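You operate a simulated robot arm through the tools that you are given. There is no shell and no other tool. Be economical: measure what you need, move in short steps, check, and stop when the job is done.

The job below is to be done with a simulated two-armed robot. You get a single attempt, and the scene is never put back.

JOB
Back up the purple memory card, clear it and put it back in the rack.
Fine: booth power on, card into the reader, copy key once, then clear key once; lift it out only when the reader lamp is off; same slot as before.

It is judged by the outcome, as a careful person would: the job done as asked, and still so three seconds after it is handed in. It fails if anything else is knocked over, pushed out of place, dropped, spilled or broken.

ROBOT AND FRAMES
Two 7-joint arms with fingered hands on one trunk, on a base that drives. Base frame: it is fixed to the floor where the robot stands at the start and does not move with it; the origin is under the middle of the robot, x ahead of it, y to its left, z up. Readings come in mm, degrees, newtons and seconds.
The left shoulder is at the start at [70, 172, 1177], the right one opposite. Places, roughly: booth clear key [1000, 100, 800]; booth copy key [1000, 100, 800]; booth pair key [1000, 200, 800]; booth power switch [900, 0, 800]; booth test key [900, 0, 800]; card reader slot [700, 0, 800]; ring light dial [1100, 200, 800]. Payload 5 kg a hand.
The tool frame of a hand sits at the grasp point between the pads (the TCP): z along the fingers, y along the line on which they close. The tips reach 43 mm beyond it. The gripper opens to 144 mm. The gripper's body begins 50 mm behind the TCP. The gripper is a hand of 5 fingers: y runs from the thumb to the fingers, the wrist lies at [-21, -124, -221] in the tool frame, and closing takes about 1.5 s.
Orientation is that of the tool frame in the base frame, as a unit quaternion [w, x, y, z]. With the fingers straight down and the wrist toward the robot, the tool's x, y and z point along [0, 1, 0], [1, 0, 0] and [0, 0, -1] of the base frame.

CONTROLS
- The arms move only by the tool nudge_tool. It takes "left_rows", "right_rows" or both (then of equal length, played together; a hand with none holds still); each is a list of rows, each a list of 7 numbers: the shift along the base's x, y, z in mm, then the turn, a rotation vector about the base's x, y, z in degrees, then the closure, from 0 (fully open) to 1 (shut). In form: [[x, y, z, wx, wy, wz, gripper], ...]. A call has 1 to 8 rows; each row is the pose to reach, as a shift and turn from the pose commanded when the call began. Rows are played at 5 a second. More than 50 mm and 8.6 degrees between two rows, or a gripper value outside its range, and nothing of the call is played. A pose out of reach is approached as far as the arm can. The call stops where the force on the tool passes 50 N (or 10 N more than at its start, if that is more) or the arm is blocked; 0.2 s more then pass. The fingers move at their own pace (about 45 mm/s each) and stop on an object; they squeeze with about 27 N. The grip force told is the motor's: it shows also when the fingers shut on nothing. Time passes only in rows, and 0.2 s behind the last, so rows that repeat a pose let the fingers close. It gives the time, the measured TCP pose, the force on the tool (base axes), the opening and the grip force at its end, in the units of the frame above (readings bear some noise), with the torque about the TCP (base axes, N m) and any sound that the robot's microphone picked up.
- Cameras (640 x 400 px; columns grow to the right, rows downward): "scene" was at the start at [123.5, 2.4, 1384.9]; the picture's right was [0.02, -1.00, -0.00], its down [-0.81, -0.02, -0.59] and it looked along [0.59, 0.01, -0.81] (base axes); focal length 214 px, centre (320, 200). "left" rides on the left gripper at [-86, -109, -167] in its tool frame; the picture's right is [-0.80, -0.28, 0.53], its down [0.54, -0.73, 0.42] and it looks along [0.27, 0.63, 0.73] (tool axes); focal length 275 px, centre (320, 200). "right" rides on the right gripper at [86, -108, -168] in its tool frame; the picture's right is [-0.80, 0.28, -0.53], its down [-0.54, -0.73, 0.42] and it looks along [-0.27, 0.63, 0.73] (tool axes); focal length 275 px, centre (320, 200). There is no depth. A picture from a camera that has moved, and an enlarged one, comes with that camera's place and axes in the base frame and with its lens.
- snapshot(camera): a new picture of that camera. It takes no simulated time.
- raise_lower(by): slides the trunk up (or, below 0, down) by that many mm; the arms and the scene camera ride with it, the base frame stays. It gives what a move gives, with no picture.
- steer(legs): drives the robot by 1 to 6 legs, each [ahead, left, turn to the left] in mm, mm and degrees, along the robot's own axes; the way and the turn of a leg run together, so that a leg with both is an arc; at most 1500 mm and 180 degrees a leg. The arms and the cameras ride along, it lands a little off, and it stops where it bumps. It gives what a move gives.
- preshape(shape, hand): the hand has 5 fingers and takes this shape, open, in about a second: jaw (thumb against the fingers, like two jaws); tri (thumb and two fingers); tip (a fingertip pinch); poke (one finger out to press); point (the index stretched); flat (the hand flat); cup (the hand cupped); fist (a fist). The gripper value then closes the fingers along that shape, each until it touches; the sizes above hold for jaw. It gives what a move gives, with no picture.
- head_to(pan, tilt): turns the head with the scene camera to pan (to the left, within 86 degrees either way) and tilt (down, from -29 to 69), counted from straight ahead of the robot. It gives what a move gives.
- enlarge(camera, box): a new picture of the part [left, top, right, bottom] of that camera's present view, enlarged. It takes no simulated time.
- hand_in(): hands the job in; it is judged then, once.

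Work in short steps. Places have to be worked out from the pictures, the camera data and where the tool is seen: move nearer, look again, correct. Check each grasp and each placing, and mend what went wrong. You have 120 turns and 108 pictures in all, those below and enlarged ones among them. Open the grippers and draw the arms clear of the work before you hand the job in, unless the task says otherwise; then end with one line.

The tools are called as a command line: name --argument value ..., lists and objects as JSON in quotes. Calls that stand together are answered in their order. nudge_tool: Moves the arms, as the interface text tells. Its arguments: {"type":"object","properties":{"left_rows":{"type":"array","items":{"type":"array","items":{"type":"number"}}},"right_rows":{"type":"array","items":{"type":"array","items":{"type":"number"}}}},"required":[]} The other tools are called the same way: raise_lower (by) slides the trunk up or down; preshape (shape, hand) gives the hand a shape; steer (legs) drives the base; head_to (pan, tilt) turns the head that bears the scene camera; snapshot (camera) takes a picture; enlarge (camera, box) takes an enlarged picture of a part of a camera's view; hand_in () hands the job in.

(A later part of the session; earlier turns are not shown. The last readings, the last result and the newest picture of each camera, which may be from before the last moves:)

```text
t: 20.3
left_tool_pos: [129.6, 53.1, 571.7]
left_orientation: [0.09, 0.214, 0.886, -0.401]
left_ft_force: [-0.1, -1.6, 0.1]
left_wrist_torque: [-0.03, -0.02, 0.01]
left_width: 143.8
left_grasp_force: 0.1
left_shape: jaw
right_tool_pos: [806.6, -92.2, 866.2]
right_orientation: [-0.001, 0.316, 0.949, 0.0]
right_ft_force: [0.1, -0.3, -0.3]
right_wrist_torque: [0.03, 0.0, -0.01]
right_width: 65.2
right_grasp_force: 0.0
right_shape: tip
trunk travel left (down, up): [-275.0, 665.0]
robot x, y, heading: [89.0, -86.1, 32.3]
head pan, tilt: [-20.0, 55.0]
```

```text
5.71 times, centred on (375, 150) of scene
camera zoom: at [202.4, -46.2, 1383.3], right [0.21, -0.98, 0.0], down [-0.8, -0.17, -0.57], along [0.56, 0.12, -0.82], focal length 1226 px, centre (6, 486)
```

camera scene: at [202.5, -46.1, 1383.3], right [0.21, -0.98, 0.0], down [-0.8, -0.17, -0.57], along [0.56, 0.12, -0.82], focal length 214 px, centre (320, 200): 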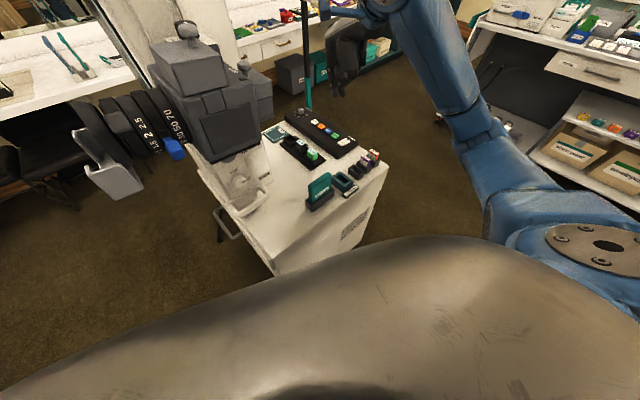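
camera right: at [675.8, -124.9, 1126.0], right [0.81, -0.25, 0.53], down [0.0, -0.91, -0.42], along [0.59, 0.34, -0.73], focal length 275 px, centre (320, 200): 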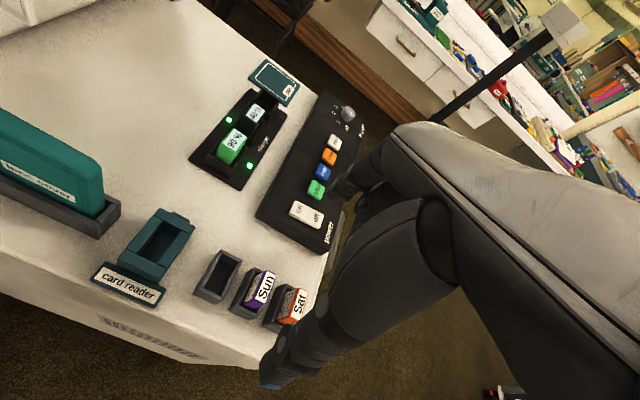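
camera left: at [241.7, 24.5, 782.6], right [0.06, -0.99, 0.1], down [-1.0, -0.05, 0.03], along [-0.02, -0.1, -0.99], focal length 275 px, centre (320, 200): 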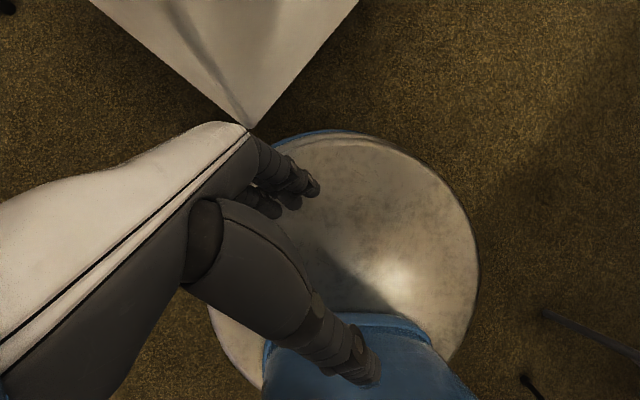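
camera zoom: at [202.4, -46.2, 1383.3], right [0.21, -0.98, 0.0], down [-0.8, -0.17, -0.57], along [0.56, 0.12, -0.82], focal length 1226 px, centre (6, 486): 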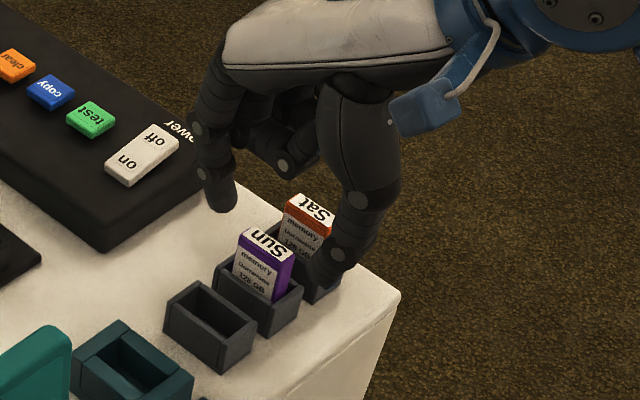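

The tips' midpoint is at [812.7, -89.4], right on the card. I lower 20 mm and close.

nudge_tool --right_rows '[[0, 0, -8, 0, 0, 0, 0.55], [0, 0, -15, 0, 0, 0, 0.55], [0, 0, -20, 0, 0, 0, 0.55], [0, 0, -20, 0, 0, 0, 0.7], [0, 0, -20, 0, 0, 0, 0.85], [0, 0, -20, 0, 0, 0, 0.95], [0, 0, -20, 0, 0, 0, 0.95], [0, 0, -20, 0, 0, 0, 0.95]]'

enlarge --camera "scene" --box '[345, 115, 405, 185]'

enlarge --camera "right" --box '[190, 150, 350, 350]'

```text
t: 22.1
left_tool_pos: [129.3, 53.4, 571.2]
left_orientation: [0.09, 0.213, 0.886, -0.401]
left_ft_force: [-0.2, 0.0, -0.3]
left_wrist_torque: [0.03, 0.02, -0.01]
left_width: 143.6
left_grasp_force: 0.1
left_shape: jaw
right_tool_pos: [808.1, -91.2, 848.5]
right_orientation: [-0.001, 0.316, 0.949, 0.0]
right_ft_force: [0.2, 0.4, 0.1]
right_wrist_torque: [0.01, 0.02, -0.03]
right_width: 33.2
right_grasp_force: 27.0
right_shape: tip
trunk travel left (down, up): [-275.0, 665.0]
robot x, y, heading: [88.3, -86.8, 31.8]
head pan, tilt: [-20.0, 55.0]
```

```text
5.71 times, centred on (375, 150) of scene
camera zoom: at [202.5, -46.2, 1383.3], right [0.21, -0.98, 0.0], down [-0.8, -0.17, -0.57], along [0.56, 0.12, -0.82], focal length 1226 px, centre (6, 486)
```

zoom: 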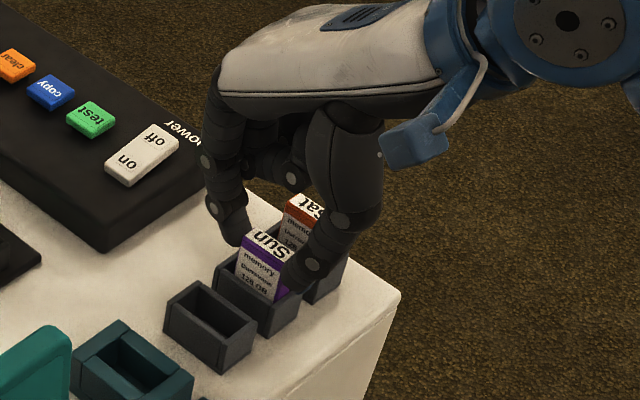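

```text
2.00 times, centred on (270, 250) of right
camera zoom: at [674.2, -127.8, 1015.5], right [0.81, -0.25, 0.53], down [0.0, -0.91, -0.42], along [0.59, 0.34, -0.73], focal length 551 px, centre (420, 100)
```

zoom: 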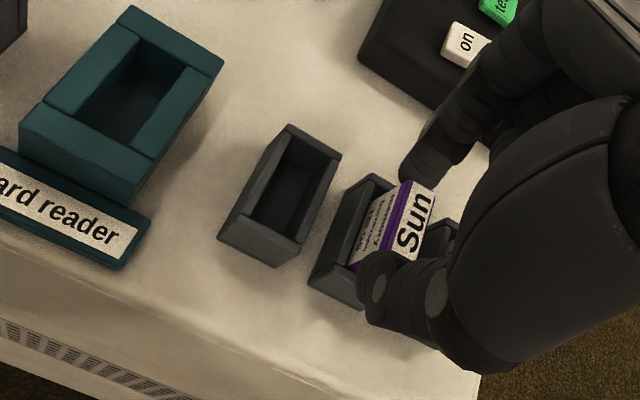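

The grip holds at 33 mm and 27 N. I lift straight up 80 mm.

nudge_tool --right_rows '[[0, 0, 12, 0, 0, 0, 0.95], [0, 0, 25, 0, 0, 0, 0.95], [0, 0, 40, 0, 0, 0, 0.95], [0, 0, 60, 0, 0, 0, 0.95], [0, 0, 80, 0, 0, 0, 0.95], [0, 0, 80, 0, 0, 0, 0.95]]'

enlarge --camera "scene" --box '[320, 95, 410, 200]'

enlarge --camera "right" --box '[170, 150, 350, 350]'

```text
t: 23.5
left_tool_pos: [129.1, 51.7, 571.6]
left_orientation: [0.09, 0.214, 0.887, -0.4]
left_ft_force: [-0.5, 1.2, 0.4]
left_wrist_torque: [-0.01, -0.03, 0.02]
left_width: 143.9
left_grasp_force: 0.2
left_shape: jaw
right_tool_pos: [807.4, -91.3, 927.9]
right_orientation: [0.0, 0.316, 0.949, 0.0]
right_ft_force: [1.3, 0.4, 0.8]
right_wrist_torque: [-0.01, -0.03, 0.0]
right_width: 33.2
right_grasp_force: 27.1
right_shape: tip
trunk travel left (down, up): [-275.0, 665.0]
robot x, y, heading: [90.9, -88.2, 32.0]
head pan, tilt: [-20.0, 55.0]
```

```text
3.81 times, centred on (365, 148) of scene
camera zoom: at [202.7, -46.3, 1383.3], right [0.21, -0.98, 0.0], down [-0.8, -0.17, -0.57], along [0.56, 0.12, -0.82], focal length 817 px, centre (149, 400)
```

zoom: 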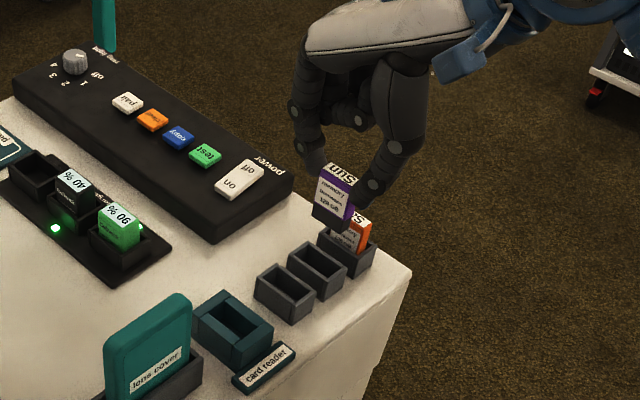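

```text
2.00 times, centred on (260, 250) of right
camera zoom: at [673.4, -128.4, 1095.4], right [0.81, -0.25, 0.53], down [0.0, -0.91, -0.42], along [0.59, 0.34, -0.73], focal length 551 px, centre (440, 100)
```

zoom: 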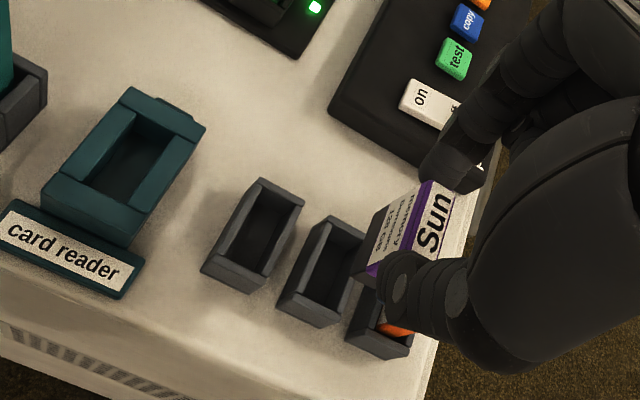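

The card is held upright. The reader opening is about (-98, +71) from the Sun slot; I move there at height.

nudge_tool --right_rows '[[-33, 24, 0, 0, 0, 0, 0.95], [-66, 48, 0, 0, 0, 0, 0.95], [-98, 71, 0, 0, 0, 0, 0.95], [-98, 71, 0, 0, 0, 0, 0.95], [-98, 71, -20, 0, 0, 0, 0.95], [-98, 71, -20, 0, 0, 0, 0.95]]'

enlarge --camera "scene" --box '[310, 125, 380, 205]'

enlarge --camera "right" --box '[180, 160, 340, 340]'

```text
t: 24.9
left_tool_pos: [128.3, 52.7, 570.8]
left_orientation: [0.09, 0.214, 0.887, -0.4]
left_ft_force: [0.4, 0.2, -0.7]
left_wrist_torque: [-0.01, -0.04, 0.01]
left_width: 144.0
left_grasp_force: 0.0
left_shape: jaw
right_tool_pos: [711.6, -19.4, 908.7]
right_orientation: [0.0, 0.317, 0.948, 0.0]
right_ft_force: [0.4, -0.7, -0.7]
right_wrist_torque: [0.01, 0.0, 0.0]
right_width: 33.3
right_grasp_force: 27.0
right_shape: tip
trunk travel left (down, up): [-275.0, 665.0]
robot x, y, heading: [90.6, -84.2, 32.1]
head pan, tilt: [-20.0, 55.0]
```

```text
5.00 times, centred on (345, 165) of scene
camera zoom: at [202.3, -46.1, 1383.4], right [0.21, -0.98, 0.0], down [-0.8, -0.17, -0.57], along [0.56, 0.12, -0.82], focal length 1072 px, centre (195, 375)
```

zoom: 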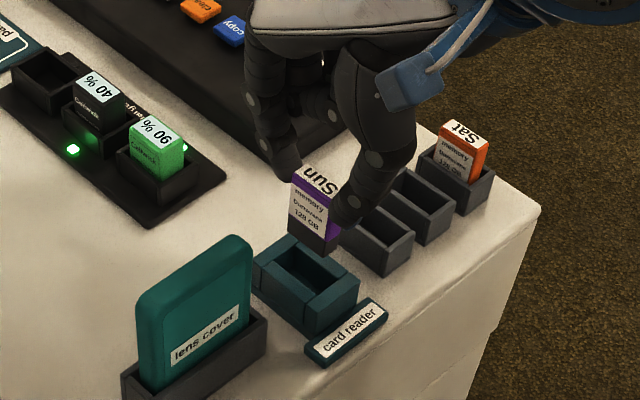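

```text
2.22 times, centred on (260, 250) of right
camera zoom: at [578.4, -55.4, 1075.7], right [0.81, -0.25, 0.53], down [0.0, -0.91, -0.42], along [0.59, 0.34, -0.73], focal length 612 px, centre (453, 89)
```

zoom: 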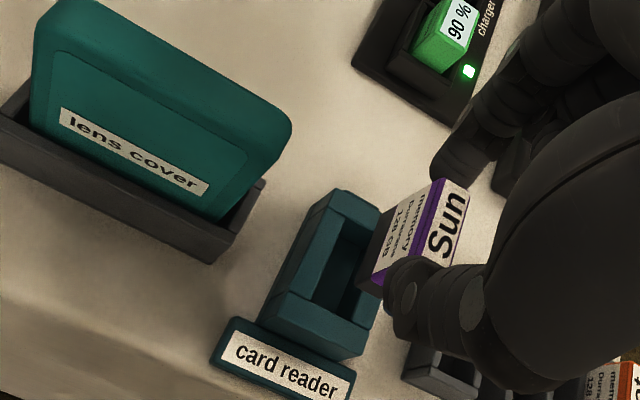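

The card is over the reader opening. I lower so its bottom is just above the rim and compare visually.

nudge_tool --right_rows '[[-2, 1, -10, 0, 0, 0, 0.95], [-2, 1, -18, 0, 0, 0, 0.95], [-2, 1, -18, 0, 0, 0, 0.95]]'

enlarge --camera "scene" --box '[320, 145, 370, 200]'

enlarge --camera "right" --box '[220, 180, 320, 310]'

```text
t: 25.7
left_tool_pos: [128.9, 53.8, 570.6]
left_orientation: [0.091, 0.214, 0.886, -0.4]
left_ft_force: [0.3, -0.2, 0.0]
left_wrist_torque: [0.02, -0.02, 0.0]
left_width: 143.9
left_grasp_force: 0.1
left_shape: jaw
right_tool_pos: [709.1, -18.5, 889.7]
right_orientation: [0.0, 0.316, 0.949, -0.001]
right_ft_force: [-1.0, 0.2, 0.0]
right_wrist_torque: [0.01, -0.01, -0.01]
right_width: 33.3
right_grasp_force: 27.3
right_shape: tip
trunk travel left (down, up): [-275.0, 665.0]
robot x, y, heading: [88.2, -90.6, 32.0]
head pan, tilt: [-20.0, 55.0]
```

```text
7.27 times, centred on (345, 172) of scene
camera zoom: at [202.4, -46.0, 1383.3], right [0.21, -0.98, 0.0], down [-0.8, -0.17, -0.57], along [0.56, 0.12, -0.82], focal length 1560 px, centre (138, 400)
```

zoom: 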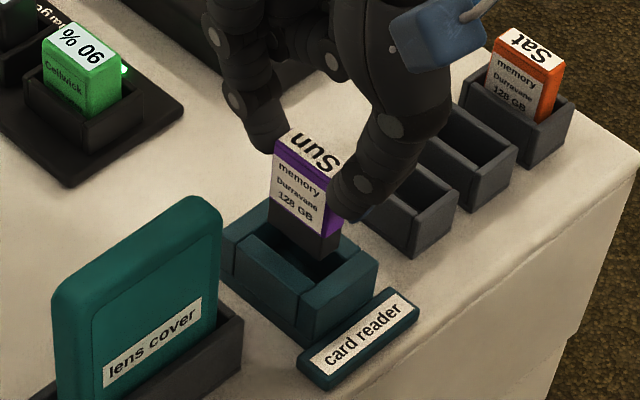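

```text
3.08 times, centred on (270, 245) of right
camera zoom: at [574.8, -55.1, 1057.2], right [0.81, -0.25, 0.53], down [0.0, -0.91, -0.42], along [0.59, 0.34, -0.73], focal length 847 px, centre (474, 62)
```

zoom: 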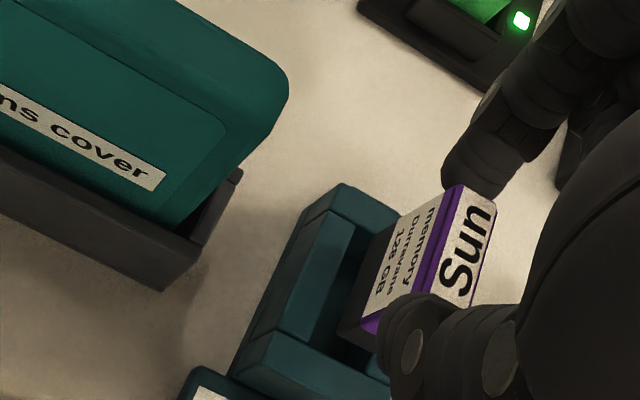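

I zoom higher on the opening around the card to measure the gaps.

enlarge --camera "scene" --box '[332, 164, 364, 190]'

enlarge --camera "right" --box '[240, 230, 304, 310]'

```text
15.38 times, centred on (348, 177) of scene
camera zoom: at [202.4, -46.0, 1383.3], right [0.21, -0.98, 0.0], down [-0.8, -0.17, -0.57], along [0.56, 0.12, -0.82], focal length 3300 px, centre (-111, 554)
```

zoom: 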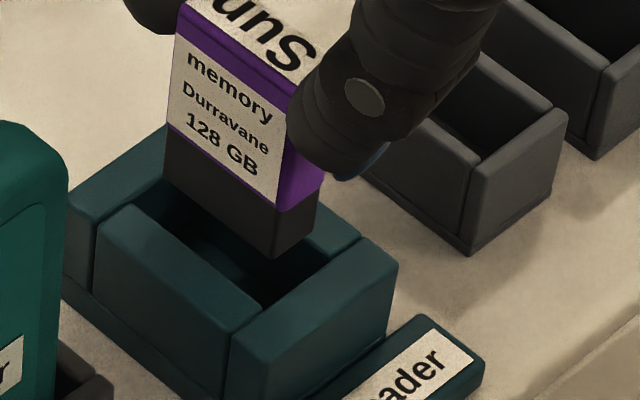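

```text
5.00 times, centred on (272, 270) of right
camera zoom: at [574.8, -55.1, 1057.2], right [0.81, -0.25, 0.53], down [0.0, -0.91, -0.42], along [0.59, 0.34, -0.73], focal length 1376 px, centre (560, -150)
```

zoom: 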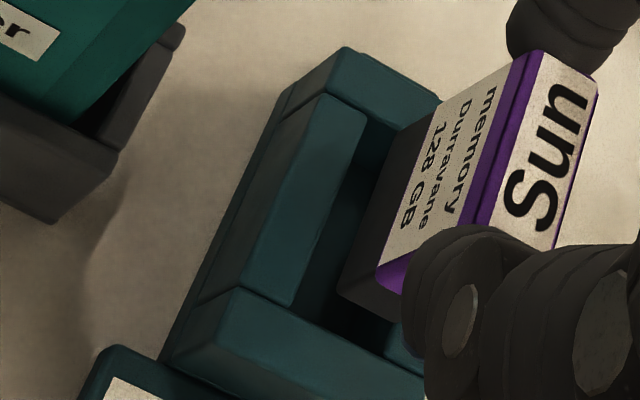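

The gaps match in both views, and a shift of about (1.8, 1.2) centres the card. I apply it and lower into the slot gently.

nudge_tool --right_rows '[[2, 1, 0, 0, 0, 0, 0.95], [2, 1, -8, 0, 0, 0, 0.95], [2, 1, -14, 0, 0, 0, 0.95], [2, 1, -19, 0, 0, 0, 0.95], [2, 1, -23, 0, 0, 0, 0.95]]'

enlarge --camera "scene" --box '[332, 154, 372, 194]'

```text
t: 26.9
left_tool_pos: [127.2, 52.7, 570.8]
left_orientation: [0.09, 0.214, 0.886, -0.401]
left_ft_force: [0.5, 0.7, 0.4]
left_wrist_torque: [0.0, 0.0, -0.04]
left_width: 144.3
left_grasp_force: 0.1
left_shape: jaw
right_tool_pos: [710.2, -17.5, 865.2]
right_orientation: [0.0, 0.317, 0.949, 0.0]
right_ft_force: [0.4, 0.3, 0.3]
right_wrist_torque: [0.0, -0.03, 0.02]
right_width: 33.0
right_grasp_force: 27.0
right_shape: tip
trunk travel left (down, up): [-275.0, 665.0]
robot x, y, heading: [87.4, -93.1, 32.1]
head pan, tilt: [-20.0, 55.0]
```

```text
10.00 times, centred on (352, 174) of scene
camera zoom: at [202.5, -46.2, 1383.3], right [0.21, -0.98, 0.0], down [-0.8, -0.17, -0.57], along [0.56, 0.12, -0.82], focal length 2145 px, centre (0, 460)
```

zoom: 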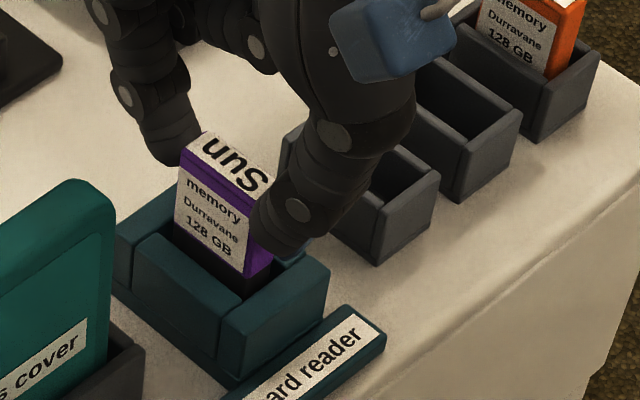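

The card is in the opening with no contact force. I keep lowering until it seats.

nudge_tool --right_rows '[[0, 0, -4, 0, 0, 0, 0.95], [0, 0, -8, 0, 0, 0, 0.95], [0, 0, -11, 0, 0, 0, 0.95], [0, 0, -14, 0, 0, 0, 0.95]]'

enlarge --camera "scene" --box '[332, 154, 372, 194]'

```text
t: 27.9
left_tool_pos: [127.4, 52.3, 570.6]
left_orientation: [0.089, 0.215, 0.886, -0.4]
left_ft_force: [0.3, -0.2, 0.6]
left_wrist_torque: [0.04, -0.01, -0.01]
left_width: 143.8
left_grasp_force: 0.0
left_shape: jaw
right_tool_pos: [710.4, -17.3, 853.7]
right_orientation: [0.001, 0.317, 0.949, 0.0]
right_ft_force: [-0.6, -0.5, 5.7]
right_wrist_torque: [0.02, -0.01, -0.03]
right_width: 33.5
right_grasp_force: 27.4
right_shape: tip
trunk travel left (down, up): [-275.0, 665.0]
robot x, y, heading: [91.9, -87.0, 32.1]
head pan, tilt: [-20.0, 55.0]
```

```text
10.00 times, centred on (352, 174) of scene
camera zoom: at [201.6, -46.3, 1383.6], right [0.21, -0.98, 0.0], down [-0.8, -0.17, -0.57], along [0.56, 0.12, -0.82], focal length 2145 px, centre (0, 460)
```

zoom: 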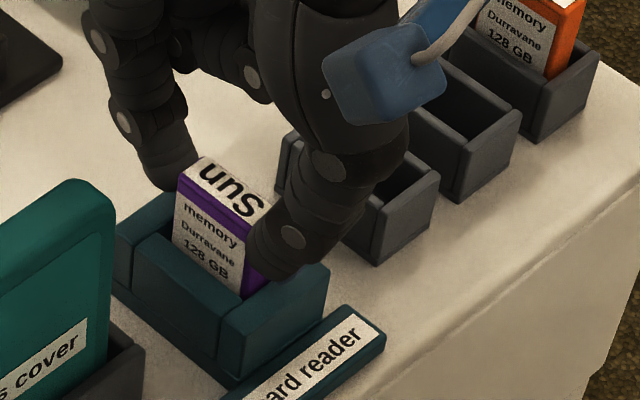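

Contact at 5.7 N and the card looks seated (about 5 mm above its rack depth). I push slightly more, then release and lift away.

nudge_tool --right_rows '[[0, 0, -3, 0, 0, 0, 0.95], [0, 0, -3, 0, 0, 0, 0.95]]'

nudge_tool --right_rows '[[0, 0, 4, 0, 0, 0, 0.55], [0, 0, 4, 0, 0, 0, 0.55], [0, 0, 4, 0, 0, 0, 0.55], [0, 0, 30, 0, 0, 0, 0.55], [0, 0, 60, 0, 0, 0, 0.55], [0, 0, 90, 0, 0, 0, 0.55], [0, 0, 110, 0, 0, 0, 0.55]]'

enlarge --camera "right" --box '[170, 150, 350, 330]'

enlarge --camera "scene" --box '[310, 115, 390, 195]'

```text
t: 28.5
left_tool_pos: [128.9, 52.8, 572.5]
left_orientation: [0.09, 0.214, 0.886, -0.401]
left_ft_force: [-0.3, -0.1, 0.5]
left_wrist_torque: [0.01, 0.0, 0.0]
left_width: 143.8
left_grasp_force: 0.1
left_shape: jaw
right_tool_pos: [709.4, -19.2, 851.4]
right_orientation: [0.002, 0.316, 0.949, 0.003]
right_ft_force: [-0.7, 0.2, 25.1]
right_wrist_torque: [0.01, 0.03, 0.01]
right_width: 34.9
right_grasp_force: 27.3
right_shape: tip
trunk travel left (down, up): [-275.0, 665.0]
robot x, y, heading: [87.7, -89.9, 32.2]
head pan, tilt: [-20.0, 55.0]
```

```text
t: 30.1
left_tool_pos: [128.4, 53.6, 571.9]
left_orientation: [0.089, 0.214, 0.886, -0.401]
left_ft_force: [0.1, 0.1, 0.0]
left_wrist_torque: [-0.02, -0.03, 0.0]
left_width: 143.8
left_grasp_force: 0.1
left_shape: jaw
right_tool_pos: [709.2, -18.7, 958.5]
right_orientation: [-0.001, 0.317, 0.949, 0.0]
right_ft_force: [0.9, -0.2, -0.1]
right_wrist_torque: [0.01, 0.03, 0.04]
right_width: 64.5
right_grasp_force: 0.1
right_shape: tip
trunk travel left (down, up): [-275.0, 665.0]
robot x, y, heading: [90.3, -87.5, 31.9]
head pan, tilt: [-20.0, 55.0]
```

```text
2.22 times, centred on (260, 240) of right
camera zoom: at [575.6, -55.4, 1126.2], right [0.81, -0.25, 0.53], down [0.0, -0.91, -0.42], along [0.59, 0.34, -0.73], focal length 612 px, centre (453, 111)
```

zoom: 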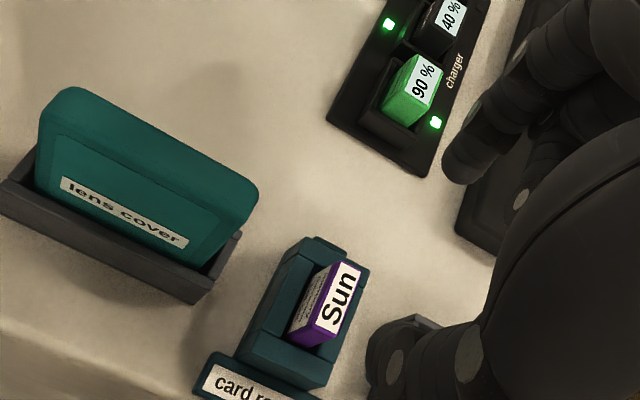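

```text
5.00 times, centred on (350, 155) of scene
camera zoom: at [202.2, -46.1, 1383.3], right [0.21, -0.98, 0.0], down [-0.8, -0.17, -0.57], along [0.56, 0.12, -0.82], focal length 1072 px, centre (170, 425)
```

zoom: 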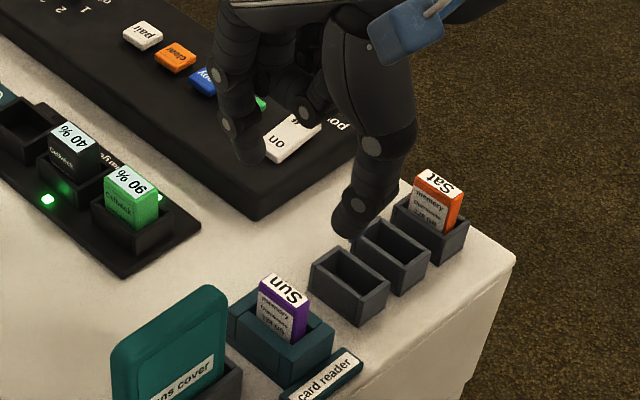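

The card is seated upright in the reader. Now poke shape, then travel to above the copy key, keeping this yaw so the thumb hangs off the key row.

preshape --hand "right" --shape "poke"

nudge_tool --right_rows '[[45, 16, 0, 0, 0, 0, 0], [90, 32, 0, 0, 0, 0, 0], [135, 48, 0, 0, 0, 0, 0], [180, 64, 0, 0, 0, 0, 0], [225, 80, 0, 0, 0, 0, 0], [269, 95, 0, 0, 0, 0, 0], [269, 95, -40, 0, 0, 0, 0], [269, 95, -50, 0, 0, 0, 0]]'

enlarge --camera "right" --box '[200, 130, 380, 310]'

enlarge --camera "scene" --box '[310, 75, 390, 165]'

```text
t: 31.0
left_tool_pos: [129.5, 53.7, 570.7]
left_orientation: [0.089, 0.214, 0.886, -0.401]
left_ft_force: [-0.4, -0.5, -0.5]
left_wrist_torque: [0.0, 0.01, 0.01]
left_width: 144.0
left_grasp_force: 0.1
left_shape: jaw
right_tool_pos: [710.3, -18.1, 958.4]
right_orientation: [0.0, 0.317, 0.949, 0.0]
right_ft_force: [0.2, -0.2, 0.6]
right_wrist_torque: [0.04, 0.04, -0.04]
right_width: 0.0
right_grasp_force: 0.0
right_shape: poke
trunk travel left (down, up): [-275.0, 665.0]
robot x, y, heading: [86.6, -90.2, 32.3]
head pan, tilt: [-20.0, 55.0]
```

```text
t: 32.8
left_tool_pos: [128.3, 52.4, 570.2]
left_orientation: [0.09, 0.214, 0.886, -0.4]
left_ft_force: [-0.2, 0.0, -1.2]
left_wrist_torque: [-0.02, 0.03, -0.01]
left_width: 143.4
left_grasp_force: 0.0
left_shape: jaw
right_tool_pos: [980.4, 76.8, 909.7]
right_orientation: [0.001, 0.315, 0.949, -0.001]
right_ft_force: [0.0, 0.2, 0.3]
right_wrist_torque: [-0.01, -0.01, -0.05]
right_width: 0.0
right_grasp_force: 0.0
right_shape: poke
trunk travel left (down, up): [-275.0, 665.0]
robot x, y, heading: [89.3, -88.8, 32.2]
head pan, tilt: [-20.0, 55.0]
```

```text
2.22 times, centred on (290, 220) of right
camera zoom: at [846.5, 41.4, 1077.0], right [0.81, -0.25, 0.54], down [0.0, -0.91, -0.42], along [0.59, 0.34, -0.73], focal length 612 px, centre (387, 156)
```

zoom: 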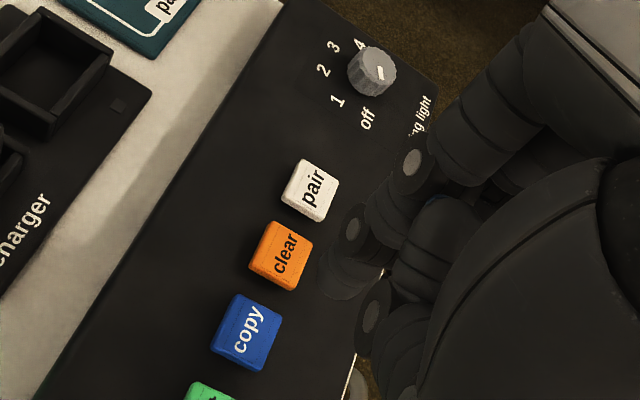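

```text
4.44 times, centred on (350, 120) of scene
camera zoom: at [202.4, -45.6, 1383.4], right [0.21, -0.98, 0.0], down [-0.8, -0.17, -0.57], along [0.56, 0.12, -0.82], focal length 953 px, centre (187, 556)
```

zoom: 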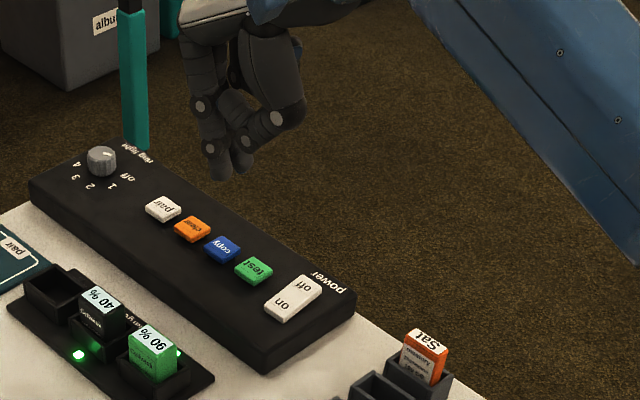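

Tip measures about [976, 87, 868]; copy key at about [965, 82, 797]. I shift (-11, -5), lower to hover and look again.

nudge_tool --right_rows '[[-11, -5, -15, 0, 0, 0, 0], [-11, -5, -35, 0, 0, 0, 0], [-11, -5, -45, 0, 0, 0, 0], [-11, -5, -45, 0, 0, 0, 0]]'

enlarge --camera "right" --box '[240, 150, 380, 310]'

enlarge --camera "scene" --box '[330, 95, 380, 145]'

```text
t: 33.8
left_tool_pos: [128.6, 53.5, 570.6]
left_orientation: [0.09, 0.214, 0.886, -0.4]
left_ft_force: [0.1, -0.4, 0.6]
left_wrist_torque: [0.02, 0.01, -0.02]
left_width: 143.9
left_grasp_force: 0.0
left_shape: jaw
right_tool_pos: [968.2, 71.8, 864.0]
right_orientation: [0.001, 0.316, 0.949, 0.0]
right_ft_force: [-1.0, 0.4, -1.0]
right_wrist_torque: [0.06, -0.02, 0.03]
right_width: 0.0
right_grasp_force: 0.0
right_shape: poke
trunk travel left (down, up): [-275.0, 665.0]
robot x, y, heading: [88.9, -92.7, 32.4]
head pan, tilt: [-20.0, 55.0]
```

```text
2.50 times, centred on (310, 230) of right
camera zoom: at [834.2, 35.1, 1031.8], right [0.81, -0.25, 0.53], down [0.0, -0.91, -0.42], along [0.59, 0.34, -0.73], focal length 688 px, centre (345, 125)
```

zoom: 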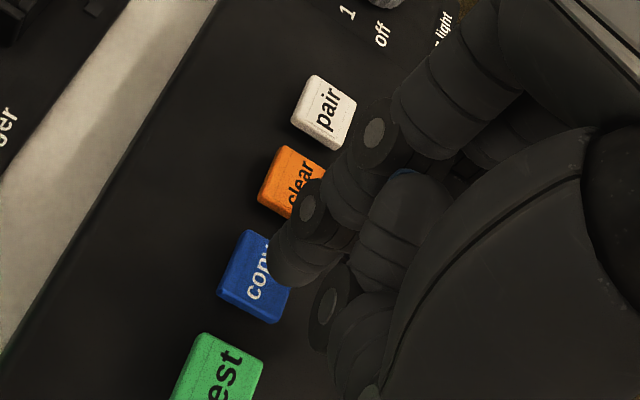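

```text
8.00 times, centred on (355, 120) of scene
camera zoom: at [202.5, -45.8, 1383.3], right [0.21, -0.98, 0.0], down [-0.8, -0.17, -0.57], along [0.56, 0.12, -0.82], focal length 1716 px, centre (40, 840)
```

zoom: 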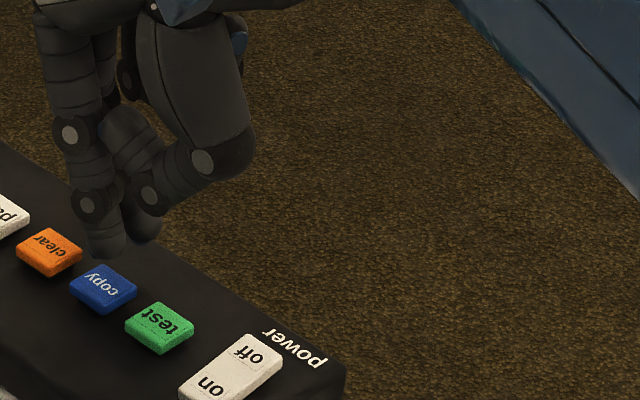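

Tip and copy key agree within 2–3 mm in both views. I shift +2 mm in y and press down once slowly, then lift.

nudge_tool --right_rows '[[0, 2, -10, 0, 0, 0, 0], [0, 2, -17, 0, 0, 0, 0], [0, 2, -20, 0, 0, 0, 0], [0, 2, -23, 0, 0, 0, 0], [0, 2, -25, 0, 0, 0, 0]]'

enlarge --camera "right" --box '[240, 150, 380, 310]'

enlarge --camera "scene" --box '[310, 90, 400, 200]'

```text
t: 35.0
left_tool_pos: [129.6, 52.0, 570.7]
left_orientation: [0.09, 0.214, 0.886, -0.401]
left_ft_force: [0.2, 0.1, 0.4]
left_wrist_torque: [0.05, -0.03, 0.02]
left_width: 144.1
left_grasp_force: 0.1
left_shape: jaw
right_tool_pos: [968.1, 74.0, 841.4]
right_orientation: [0.001, 0.316, 0.949, 0.001]
right_ft_force: [0.4, 1.1, 10.3]
right_wrist_torque: [0.11, 0.01, -0.02]
right_width: 0.0
right_grasp_force: 0.1
right_shape: poke
trunk travel left (down, up): [-275.0, 665.0]
robot x, y, heading: [88.1, -87.7, 32.3]
head pan, tilt: [-20.0, 55.0]
heard: click
```

```text
2.50 times, centred on (310, 230) of right
camera zoom: at [833.8, 37.3, 1008.0], right [0.81, -0.25, 0.54], down [0.0, -0.91, -0.42], along [0.59, 0.34, -0.73], focal length 688 px, centre (345, 125)
```

zoom: 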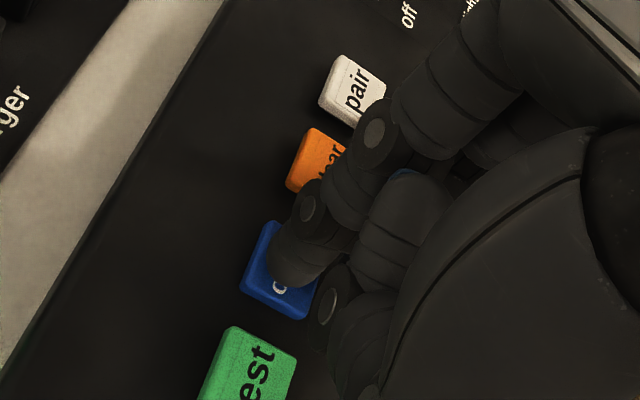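

```text
3.64 times, centred on (355, 145) of scene
camera zoom: at [201.4, -46.3, 1383.6], right [0.21, -0.98, 0.0], down [-0.8, -0.17, -0.57], along [0.56, 0.12, -0.82], focal length 780 px, centre (193, 400)
```

zoom: 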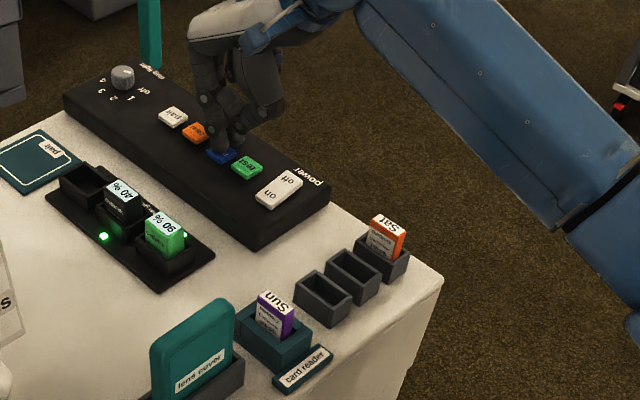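

A click was heard: copy pressed once. I lift and look for the reader lamp.

nudge_tool --right_rows '[[0, 0, 20, 0, 0, 0, 0], [0, 0, 50, 0, 0, 0, 0], [0, 0, 70, 0, 0, 0, 0]]'

enlarge --camera "scene" --box '[320, 150, 370, 200]'

```text
t: 35.8
left_tool_pos: [128.7, 53.3, 570.5]
left_orientation: [0.09, 0.214, 0.886, -0.401]
left_ft_force: [-0.3, 0.1, 0.2]
left_wrist_torque: [0.01, -0.01, -0.02]
left_width: 143.7
left_grasp_force: 0.1
left_shape: jaw
right_tool_pos: [967.1, 74.0, 907.2]
right_orientation: [0.0, 0.317, 0.949, -0.001]
right_ft_force: [1.1, -0.3, -0.2]
right_wrist_torque: [0.01, -0.03, 0.02]
right_width: 0.0
right_grasp_force: 0.0
right_shape: poke
trunk travel left (down, up): [-275.0, 665.0]
robot x, y, heading: [90.2, -87.0, 32.1]
head pan, tilt: [-20.0, 55.0]
```

```text
8.00 times, centred on (345, 175) of scene
camera zoom: at [202.5, -46.0, 1383.3], right [0.21, -0.98, 0.0], down [-0.8, -0.17, -0.57], along [0.56, 0.12, -0.82], focal length 1716 px, centre (120, 400)
```

zoom: 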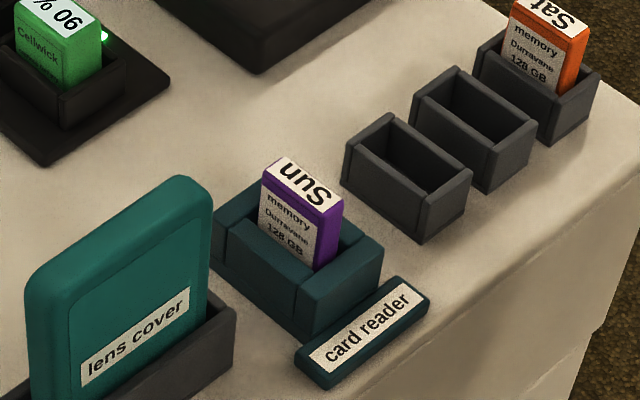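

The lamp isn't visible from the scene camera. I draw the hand back and up so the right camera looks down on the reader's far end.

nudge_tool --right_rows '[[-42, -2, 20, 0, 0, 0, 0], [-84, -4, 40, 0, 0, 0, 0], [-126, -6, 60, 0, 0, 0, 0], [-168, -7, 75, 0, 0, 0, 0], [-195, -8, 90, 0, 0, 0, 0]]'

snapshot --camera "right"

```text
t: 37.0
left_tool_pos: [128.1, 53.0, 570.8]
left_orientation: [0.09, 0.214, 0.886, -0.401]
left_ft_force: [1.2, 0.0, 0.4]
left_wrist_torque: [-0.01, -0.02, -0.02]
left_width: 143.6
left_grasp_force: 0.1
left_shape: jaw
right_tool_pos: [772.3, 65.0, 1001.0]
right_orientation: [0.0, 0.316, 0.949, 0.0]
right_ft_force: [-0.1, -0.2, 0.4]
right_wrist_torque: [-0.06, 0.0, 0.0]
right_width: 0.0
right_grasp_force: 0.1
right_shape: poke
trunk travel left (down, up): [-275.0, 665.0]
robot x, y, heading: [87.2, -88.4, 32.1]
head pan, tilt: [-20.0, 55.0]
```

```text
46 pictures are left
camera right: at [638.5, 28.5, 1168.5], right [0.81, -0.25, 0.53], down [0.0, -0.91, -0.42], along [0.59, 0.34, -0.73], focal length 275 px, centre (320, 200)
```

right: 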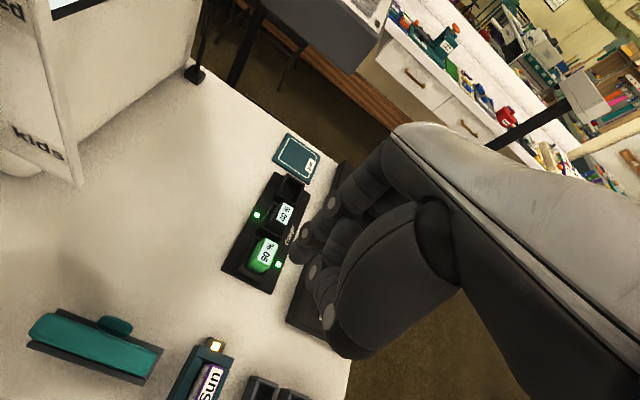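

The reader lamp is lit (amber), so the copy is running. I wait here and recheck.

nudge_tool --right_rows '[[0, 0, 0, 0, 0, 0, 0], [0, 0, 0, 0, 0, 0, 0], [0, 0, 0, 0, 0, 0, 0], [0, 0, 0, 0, 0, 0, 0], [0, 0, 0, 0, 0, 0, 0], [0, 0, 0, 0, 0, 0, 0], [0, 0, 0, 0, 0, 0, 0], [0, 0, 0, 0, 0, 0, 0]]'

nudge_tool --right_rows '[[0, 0, 0, 0, 0, 0, 0], [0, 0, 0, 0, 0, 0, 0], [0, 0, 0, 0, 0, 0, 0], [0, 0, 0, 0, 0, 0, 0], [0, 0, 0, 0, 0, 0, 0], [0, 0, 0, 0, 0, 0, 0], [0, 0, 0, 0, 0, 0, 0], [0, 0, 0, 0, 0, 0, 0]]'

enlarge --camera "right" --box '[160, 320, 260, 400]'

```text
t: 38.8
left_tool_pos: [127.7, 52.4, 570.9]
left_orientation: [0.091, 0.213, 0.886, -0.401]
left_ft_force: [-0.4, 0.3, -0.8]
left_wrist_torque: [0.03, 0.0, 0.02]
left_width: 143.8
left_grasp_force: 0.0
left_shape: jaw
right_tool_pos: [773.4, 66.5, 999.9]
right_orientation: [0.0, 0.316, 0.949, 0.0]
right_ft_force: [-0.8, 0.6, -0.2]
right_wrist_torque: [0.01, 0.03, -0.03]
right_width: 0.0
right_grasp_force: 0.1
right_shape: poke
trunk travel left (down, up): [-275.0, 665.0]
robot x, y, heading: [91.2, -89.1, 32.2]
head pan, tilt: [-20.0, 55.0]
```

```text
t: 40.6
left_tool_pos: [128.9, 52.5, 571.4]
left_orientation: [0.089, 0.214, 0.886, -0.401]
left_ft_force: [0.1, -0.6, 1.1]
left_wrist_torque: [0.0, 0.01, -0.05]
left_width: 143.9
left_grasp_force: 0.2
left_shape: jaw
right_tool_pos: [773.1, 65.2, 1000.0]
right_orientation: [0.0, 0.316, 0.949, 0.0]
right_ft_force: [1.2, -0.9, -0.5]
right_wrist_torque: [-0.01, 0.02, -0.01]
right_width: 0.0
right_grasp_force: 0.0
right_shape: poke
trunk travel left (down, up): [-275.0, 665.0]
robot x, y, heading: [89.2, -90.6, 32.0]
head pan, tilt: [-20.0, 55.0]
```

```text
5.00 times, centred on (210, 360) of right
camera zoom: at [639.4, 28.6, 1168.2], right [0.81, -0.25, 0.53], down [0.0, -0.91, -0.42], along [0.59, 0.34, -0.73], focal length 1376 px, centre (870, -600)
```

zoom: 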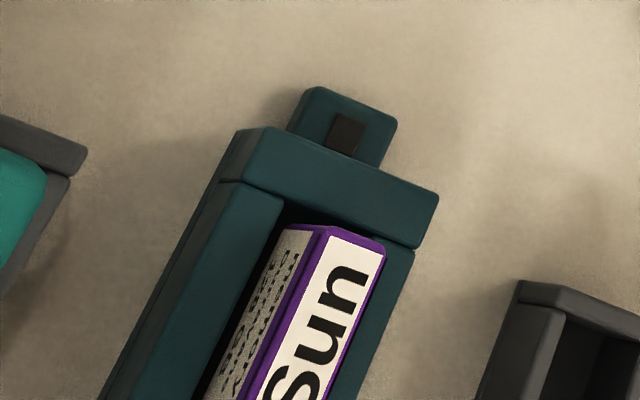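

The lamp is off. I check once more after a short wait to rule out blinking.

nudge_tool --right_rows '[[0, 0, 0, 0, 0, 0, 0], [0, 0, 0, 0, 0, 0, 0], [0, 0, 0, 0, 0, 0, 0]]'

enlarge --camera "right" --box '[160, 320, 260, 400]'

```text
t: 41.4
left_tool_pos: [127.9, 53.0, 571.5]
left_orientation: [0.09, 0.213, 0.887, -0.401]
left_ft_force: [-0.2, -0.8, 0.9]
left_wrist_torque: [0.03, 0.0, -0.03]
left_width: 143.5
left_grasp_force: 0.1
left_shape: jaw
right_tool_pos: [773.6, 64.5, 999.7]
right_orientation: [0.0, 0.317, 0.949, 0.0]
right_ft_force: [-0.1, 0.0, 0.4]
right_wrist_torque: [0.02, 0.01, -0.01]
right_width: 0.1
right_grasp_force: 0.1
right_shape: poke
trunk travel left (down, up): [-275.0, 665.0]
robot x, y, heading: [89.0, -86.4, 32.2]
head pan, tilt: [-20.0, 55.0]
```

```text
5.00 times, centred on (210, 360) of right
camera zoom: at [639.4, 28.6, 1168.2], right [0.81, -0.25, 0.53], down [0.0, -0.91, -0.42], along [0.59, 0.34, -0.73], focal length 1376 px, centre (870, -600)
```

zoom: 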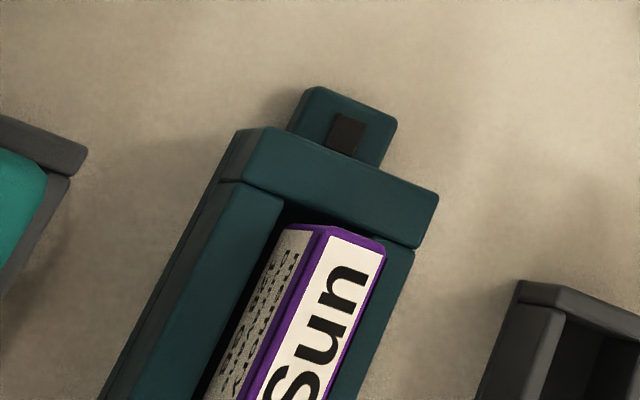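

The copy has finished. Now the clear key: TCP target (993, 107), hover at z=866.

nudge_tool --right_rows '[[45, 9, -10, 0, 0, 0, 0], [90, 17, -20, 0, 0, 0, 0], [134, 26, -35, 0, 0, 0, 0], [178, 34, -55, 0, 0, 0, 0], [220, 42, -75, 0, 0, 0, 0], [220, 42, -110, 0, 0, 0, 0], [220, 42, -134, 0, 0, 0, 0], [220, 42, -134, 0, 0, 0, 0]]'

enlarge --camera "right" --box '[240, 150, 380, 310]'

enlarge --camera "scene" --box '[325, 85, 375, 135]'

```text
t: 43.2
left_tool_pos: [129.0, 52.2, 570.0]
left_orientation: [0.09, 0.213, 0.887, -0.401]
left_ft_force: [-0.5, -1.3, -0.4]
left_wrist_torque: [0.0, 0.01, 0.02]
left_width: 143.9
left_grasp_force: 0.1
left_shape: jaw
right_tool_pos: [992.9, 104.3, 866.7]
right_orientation: [0.0, 0.316, 0.949, 0.0]
right_ft_force: [0.7, -0.1, -0.1]
right_wrist_torque: [-0.01, 0.01, -0.02]
right_width: 0.1
right_grasp_force: 0.0
right_shape: poke
trunk travel left (down, up): [-275.0, 665.0]
robot x, y, heading: [86.6, -90.9, 32.0]
head pan, tilt: [-20.0, 55.0]
```

```text
2.50 times, centred on (310, 230) of right
camera zoom: at [858.9, 68.7, 1034.1], right [0.81, -0.25, 0.53], down [0.0, -0.91, -0.42], along [0.59, 0.34, -0.73], focal length 688 px, centre (345, 125)
```

zoom: 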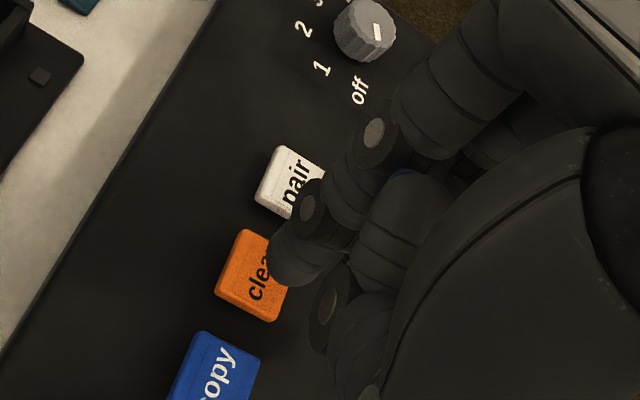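

```text
8.00 times, centred on (350, 110) of scene
camera zoom: at [202.2, -46.2, 1383.4], right [0.21, -0.98, 0.0], down [-0.8, -0.17, -0.57], along [0.56, 0.12, -0.82], focal length 1716 px, centre (80, 920)
```

zoom: 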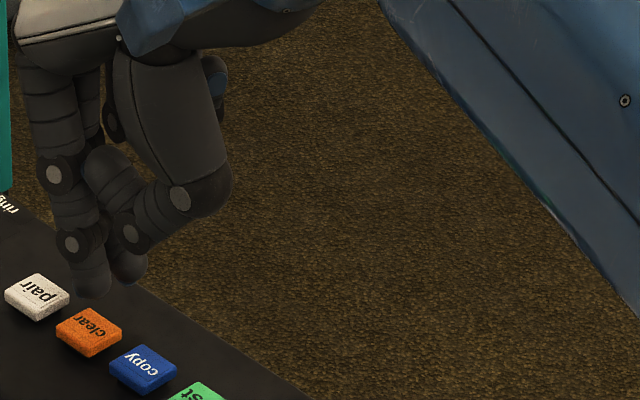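

The relative picture matches the copy approach almost exactly. I press clear once with a small correction.

nudge_tool --right_rows '[[-1.5, 1.5, -10, 0, 0, 0, 0], [-1.5, 1.5, -19, 0, 0, 0, 0], [-1.5, 1.5, -22, 0, 0, 0, 0], [-1.5, 1.5, -25, 0, 0, 0, 0], [-1.5, 1.5, -27, 0, 0, 0, 0]]'

```text
t: 44.4
left_tool_pos: [128.5, 52.6, 571.3]
left_orientation: [0.089, 0.216, 0.887, -0.399]
left_ft_force: [-0.4, -0.7, 0.7]
left_wrist_torque: [-0.02, -0.02, -0.05]
left_width: 143.9
left_grasp_force: 0.0
left_shape: jaw
right_tool_pos: [991.7, 108.1, 840.5]
right_orientation: [0.001, 0.317, 0.949, 0.001]
right_ft_force: [2.1, -0.9, 11.4]
right_wrist_torque: [0.08, -0.09, -0.05]
right_width: 0.1
right_grasp_force: 0.1
right_shape: poke
trunk travel left (down, up): [-275.0, 665.0]
robot x, y, heading: [91.4, -88.9, 32.0]
head pan, tilt: [-20.0, 55.0]
heard: click
```

Click heard. I lift and return to the lamp-viewing pose.

nudge_tool --right_rows '[[0, 0, 25, 0, 0, 0, 0], [0, 0, 70, 0, 0, 0, 0], [-44, -9, 90, 0, 0, 0, 0], [-88, -17, 110, 0, 0, 0, 0], [-132, -26, 130, 0, 0, 0, 0], [-176, -34, 150, 0, 0, 0, 0], [-218, -43, 160, 0, 0, 0, 0]]'

enlarge --camera "right" --box '[160, 300, 285, 400]'

```text
t: 46.0
left_tool_pos: [128.3, 53.2, 570.8]
left_orientation: [0.09, 0.214, 0.887, -0.4]
left_ft_force: [0.0, 0.1, 0.4]
left_wrist_torque: [0.02, 0.03, 0.02]
left_width: 143.7
left_grasp_force: 0.1
left_shape: jaw
right_tool_pos: [771.9, 63.7, 998.7]
right_orientation: [-0.001, 0.316, 0.949, 0.0]
right_ft_force: [0.3, 0.0, 0.0]
right_wrist_torque: [0.02, -0.02, -0.05]
right_width: 0.0
right_grasp_force: 0.1
right_shape: poke
trunk travel left (down, up): [-275.0, 665.0]
robot x, y, heading: [87.9, -89.1, 32.1]
head pan, tilt: [-20.0, 55.0]
```

```text
4.00 times, centred on (222, 350) of right
camera zoom: at [638.9, 27.4, 1166.3], right [0.81, -0.25, 0.53], down [0.0, -0.91, -0.42], along [0.59, 0.34, -0.73], focal length 1101 px, centre (710, -400)
```

zoom: 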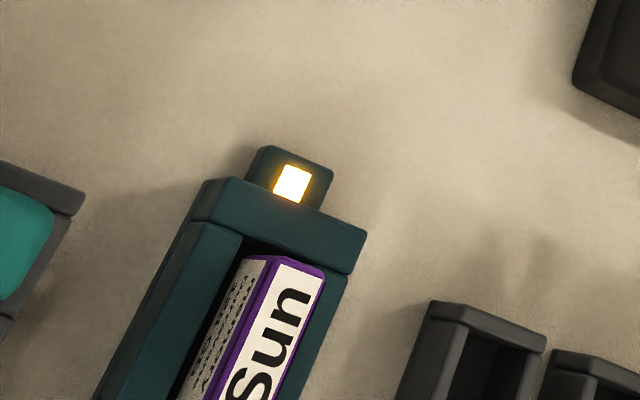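

The lamp is lit again, so clearing is running. I switch to the tip shape here, wait, and recheck.

preshape --hand "right" --shape "tip"

nudge_tool --right_rows '[[0, 0, 0, 0, 0, 0, 0.55], [0, 0, 0, 0, 0, 0, 0.55], [0, 0, 0, 0, 0, 0, 0.55], [0, 0, 0, 0, 0, 0, 0.55], [0, 0, 0, 0, 0, 0, 0.55], [0, 0, 0, 0, 0, 0, 0.55], [0, 0, 0, 0, 0, 0, 0.55], [0, 0, 0, 0, 0, 0, 0.55]]'

nudge_tool --right_rows '[[0, 0, 0, 0, 0, 0, 0.55], [0, 0, 0, 0, 0, 0, 0.55], [0, 0, 0, 0, 0, 0, 0.55], [0, 0, 0, 0, 0, 0, 0.55], [0, 0, 0, 0, 0, 0, 0.55], [0, 0, 0, 0, 0, 0, 0.55]]'

enlarge --camera "right" --box '[160, 300, 285, 400]'

```text
t: 46.9
left_tool_pos: [127.8, 52.0, 570.8]
left_orientation: [0.089, 0.214, 0.886, -0.401]
left_ft_force: [0.6, 0.1, 0.6]
left_wrist_torque: [-0.02, -0.02, 0.01]
left_width: 143.9
left_grasp_force: 0.0
left_shape: jaw
right_tool_pos: [775.0, 64.3, 998.0]
right_orientation: [0.0, 0.317, 0.948, 0.0]
right_ft_force: [-0.5, 0.5, 0.7]
right_wrist_torque: [0.02, 0.0, -0.01]
right_width: 143.8
right_grasp_force: 0.0
right_shape: tip
trunk travel left (down, up): [-275.0, 665.0]
robot x, y, heading: [89.6, -90.8, 32.1]
head pan, tilt: [-20.0, 55.0]
```

```text
t: 48.7
left_tool_pos: [128.3, 53.2, 571.0]
left_orientation: [0.09, 0.214, 0.886, -0.401]
left_ft_force: [-0.2, 0.1, 0.9]
left_wrist_torque: [0.0, -0.01, 0.0]
left_width: 144.0
left_grasp_force: 0.0
left_shape: jaw
right_tool_pos: [774.0, 65.4, 999.0]
right_orientation: [-0.001, 0.317, 0.949, 0.0]
right_ft_force: [-0.4, 0.4, -0.3]
right_wrist_torque: [0.0, -0.01, 0.03]
right_width: 65.6
right_grasp_force: 0.0
right_shape: tip
trunk travel left (down, up): [-275.0, 665.0]
robot x, y, heading: [93.5, -86.7, 32.1]
head pan, tilt: [-20.0, 55.0]
```

```text
t: 50.1
left_tool_pos: [128.7, 51.4, 571.2]
left_orientation: [0.09, 0.214, 0.886, -0.401]
left_ft_force: [0.2, -0.5, -0.4]
left_wrist_torque: [-0.01, -0.01, 0.05]
left_width: 144.1
left_grasp_force: 0.1
left_shape: jaw
right_tool_pos: [773.4, 64.2, 998.1]
right_orientation: [0.0, 0.318, 0.948, 0.0]
right_ft_force: [-0.3, 0.2, 0.1]
right_wrist_torque: [0.03, -0.03, 0.02]
right_width: 65.1
right_grasp_force: 0.1
right_shape: tip
trunk travel left (down, up): [-275.0, 665.0]
robot x, y, heading: [89.8, -85.7, 32.0]
head pan, tilt: [-20.0, 55.0]
```

```text
4.00 times, centred on (222, 350) of right
camera zoom: at [640.3, 28.0, 1165.7], right [0.81, -0.25, 0.53], down [0.0, -0.91, -0.42], along [0.59, 0.34, -0.73], focal length 1101 px, centre (710, -400)
```

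zoom: 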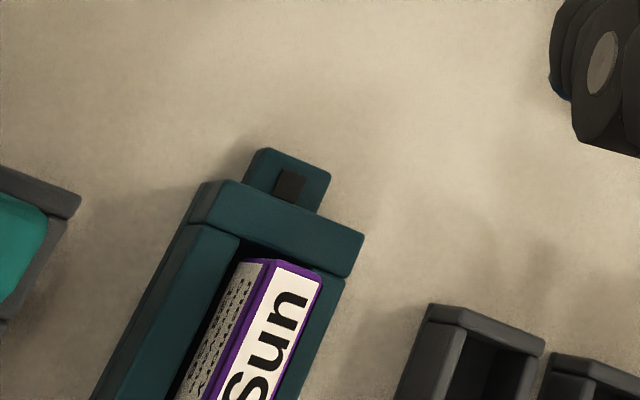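

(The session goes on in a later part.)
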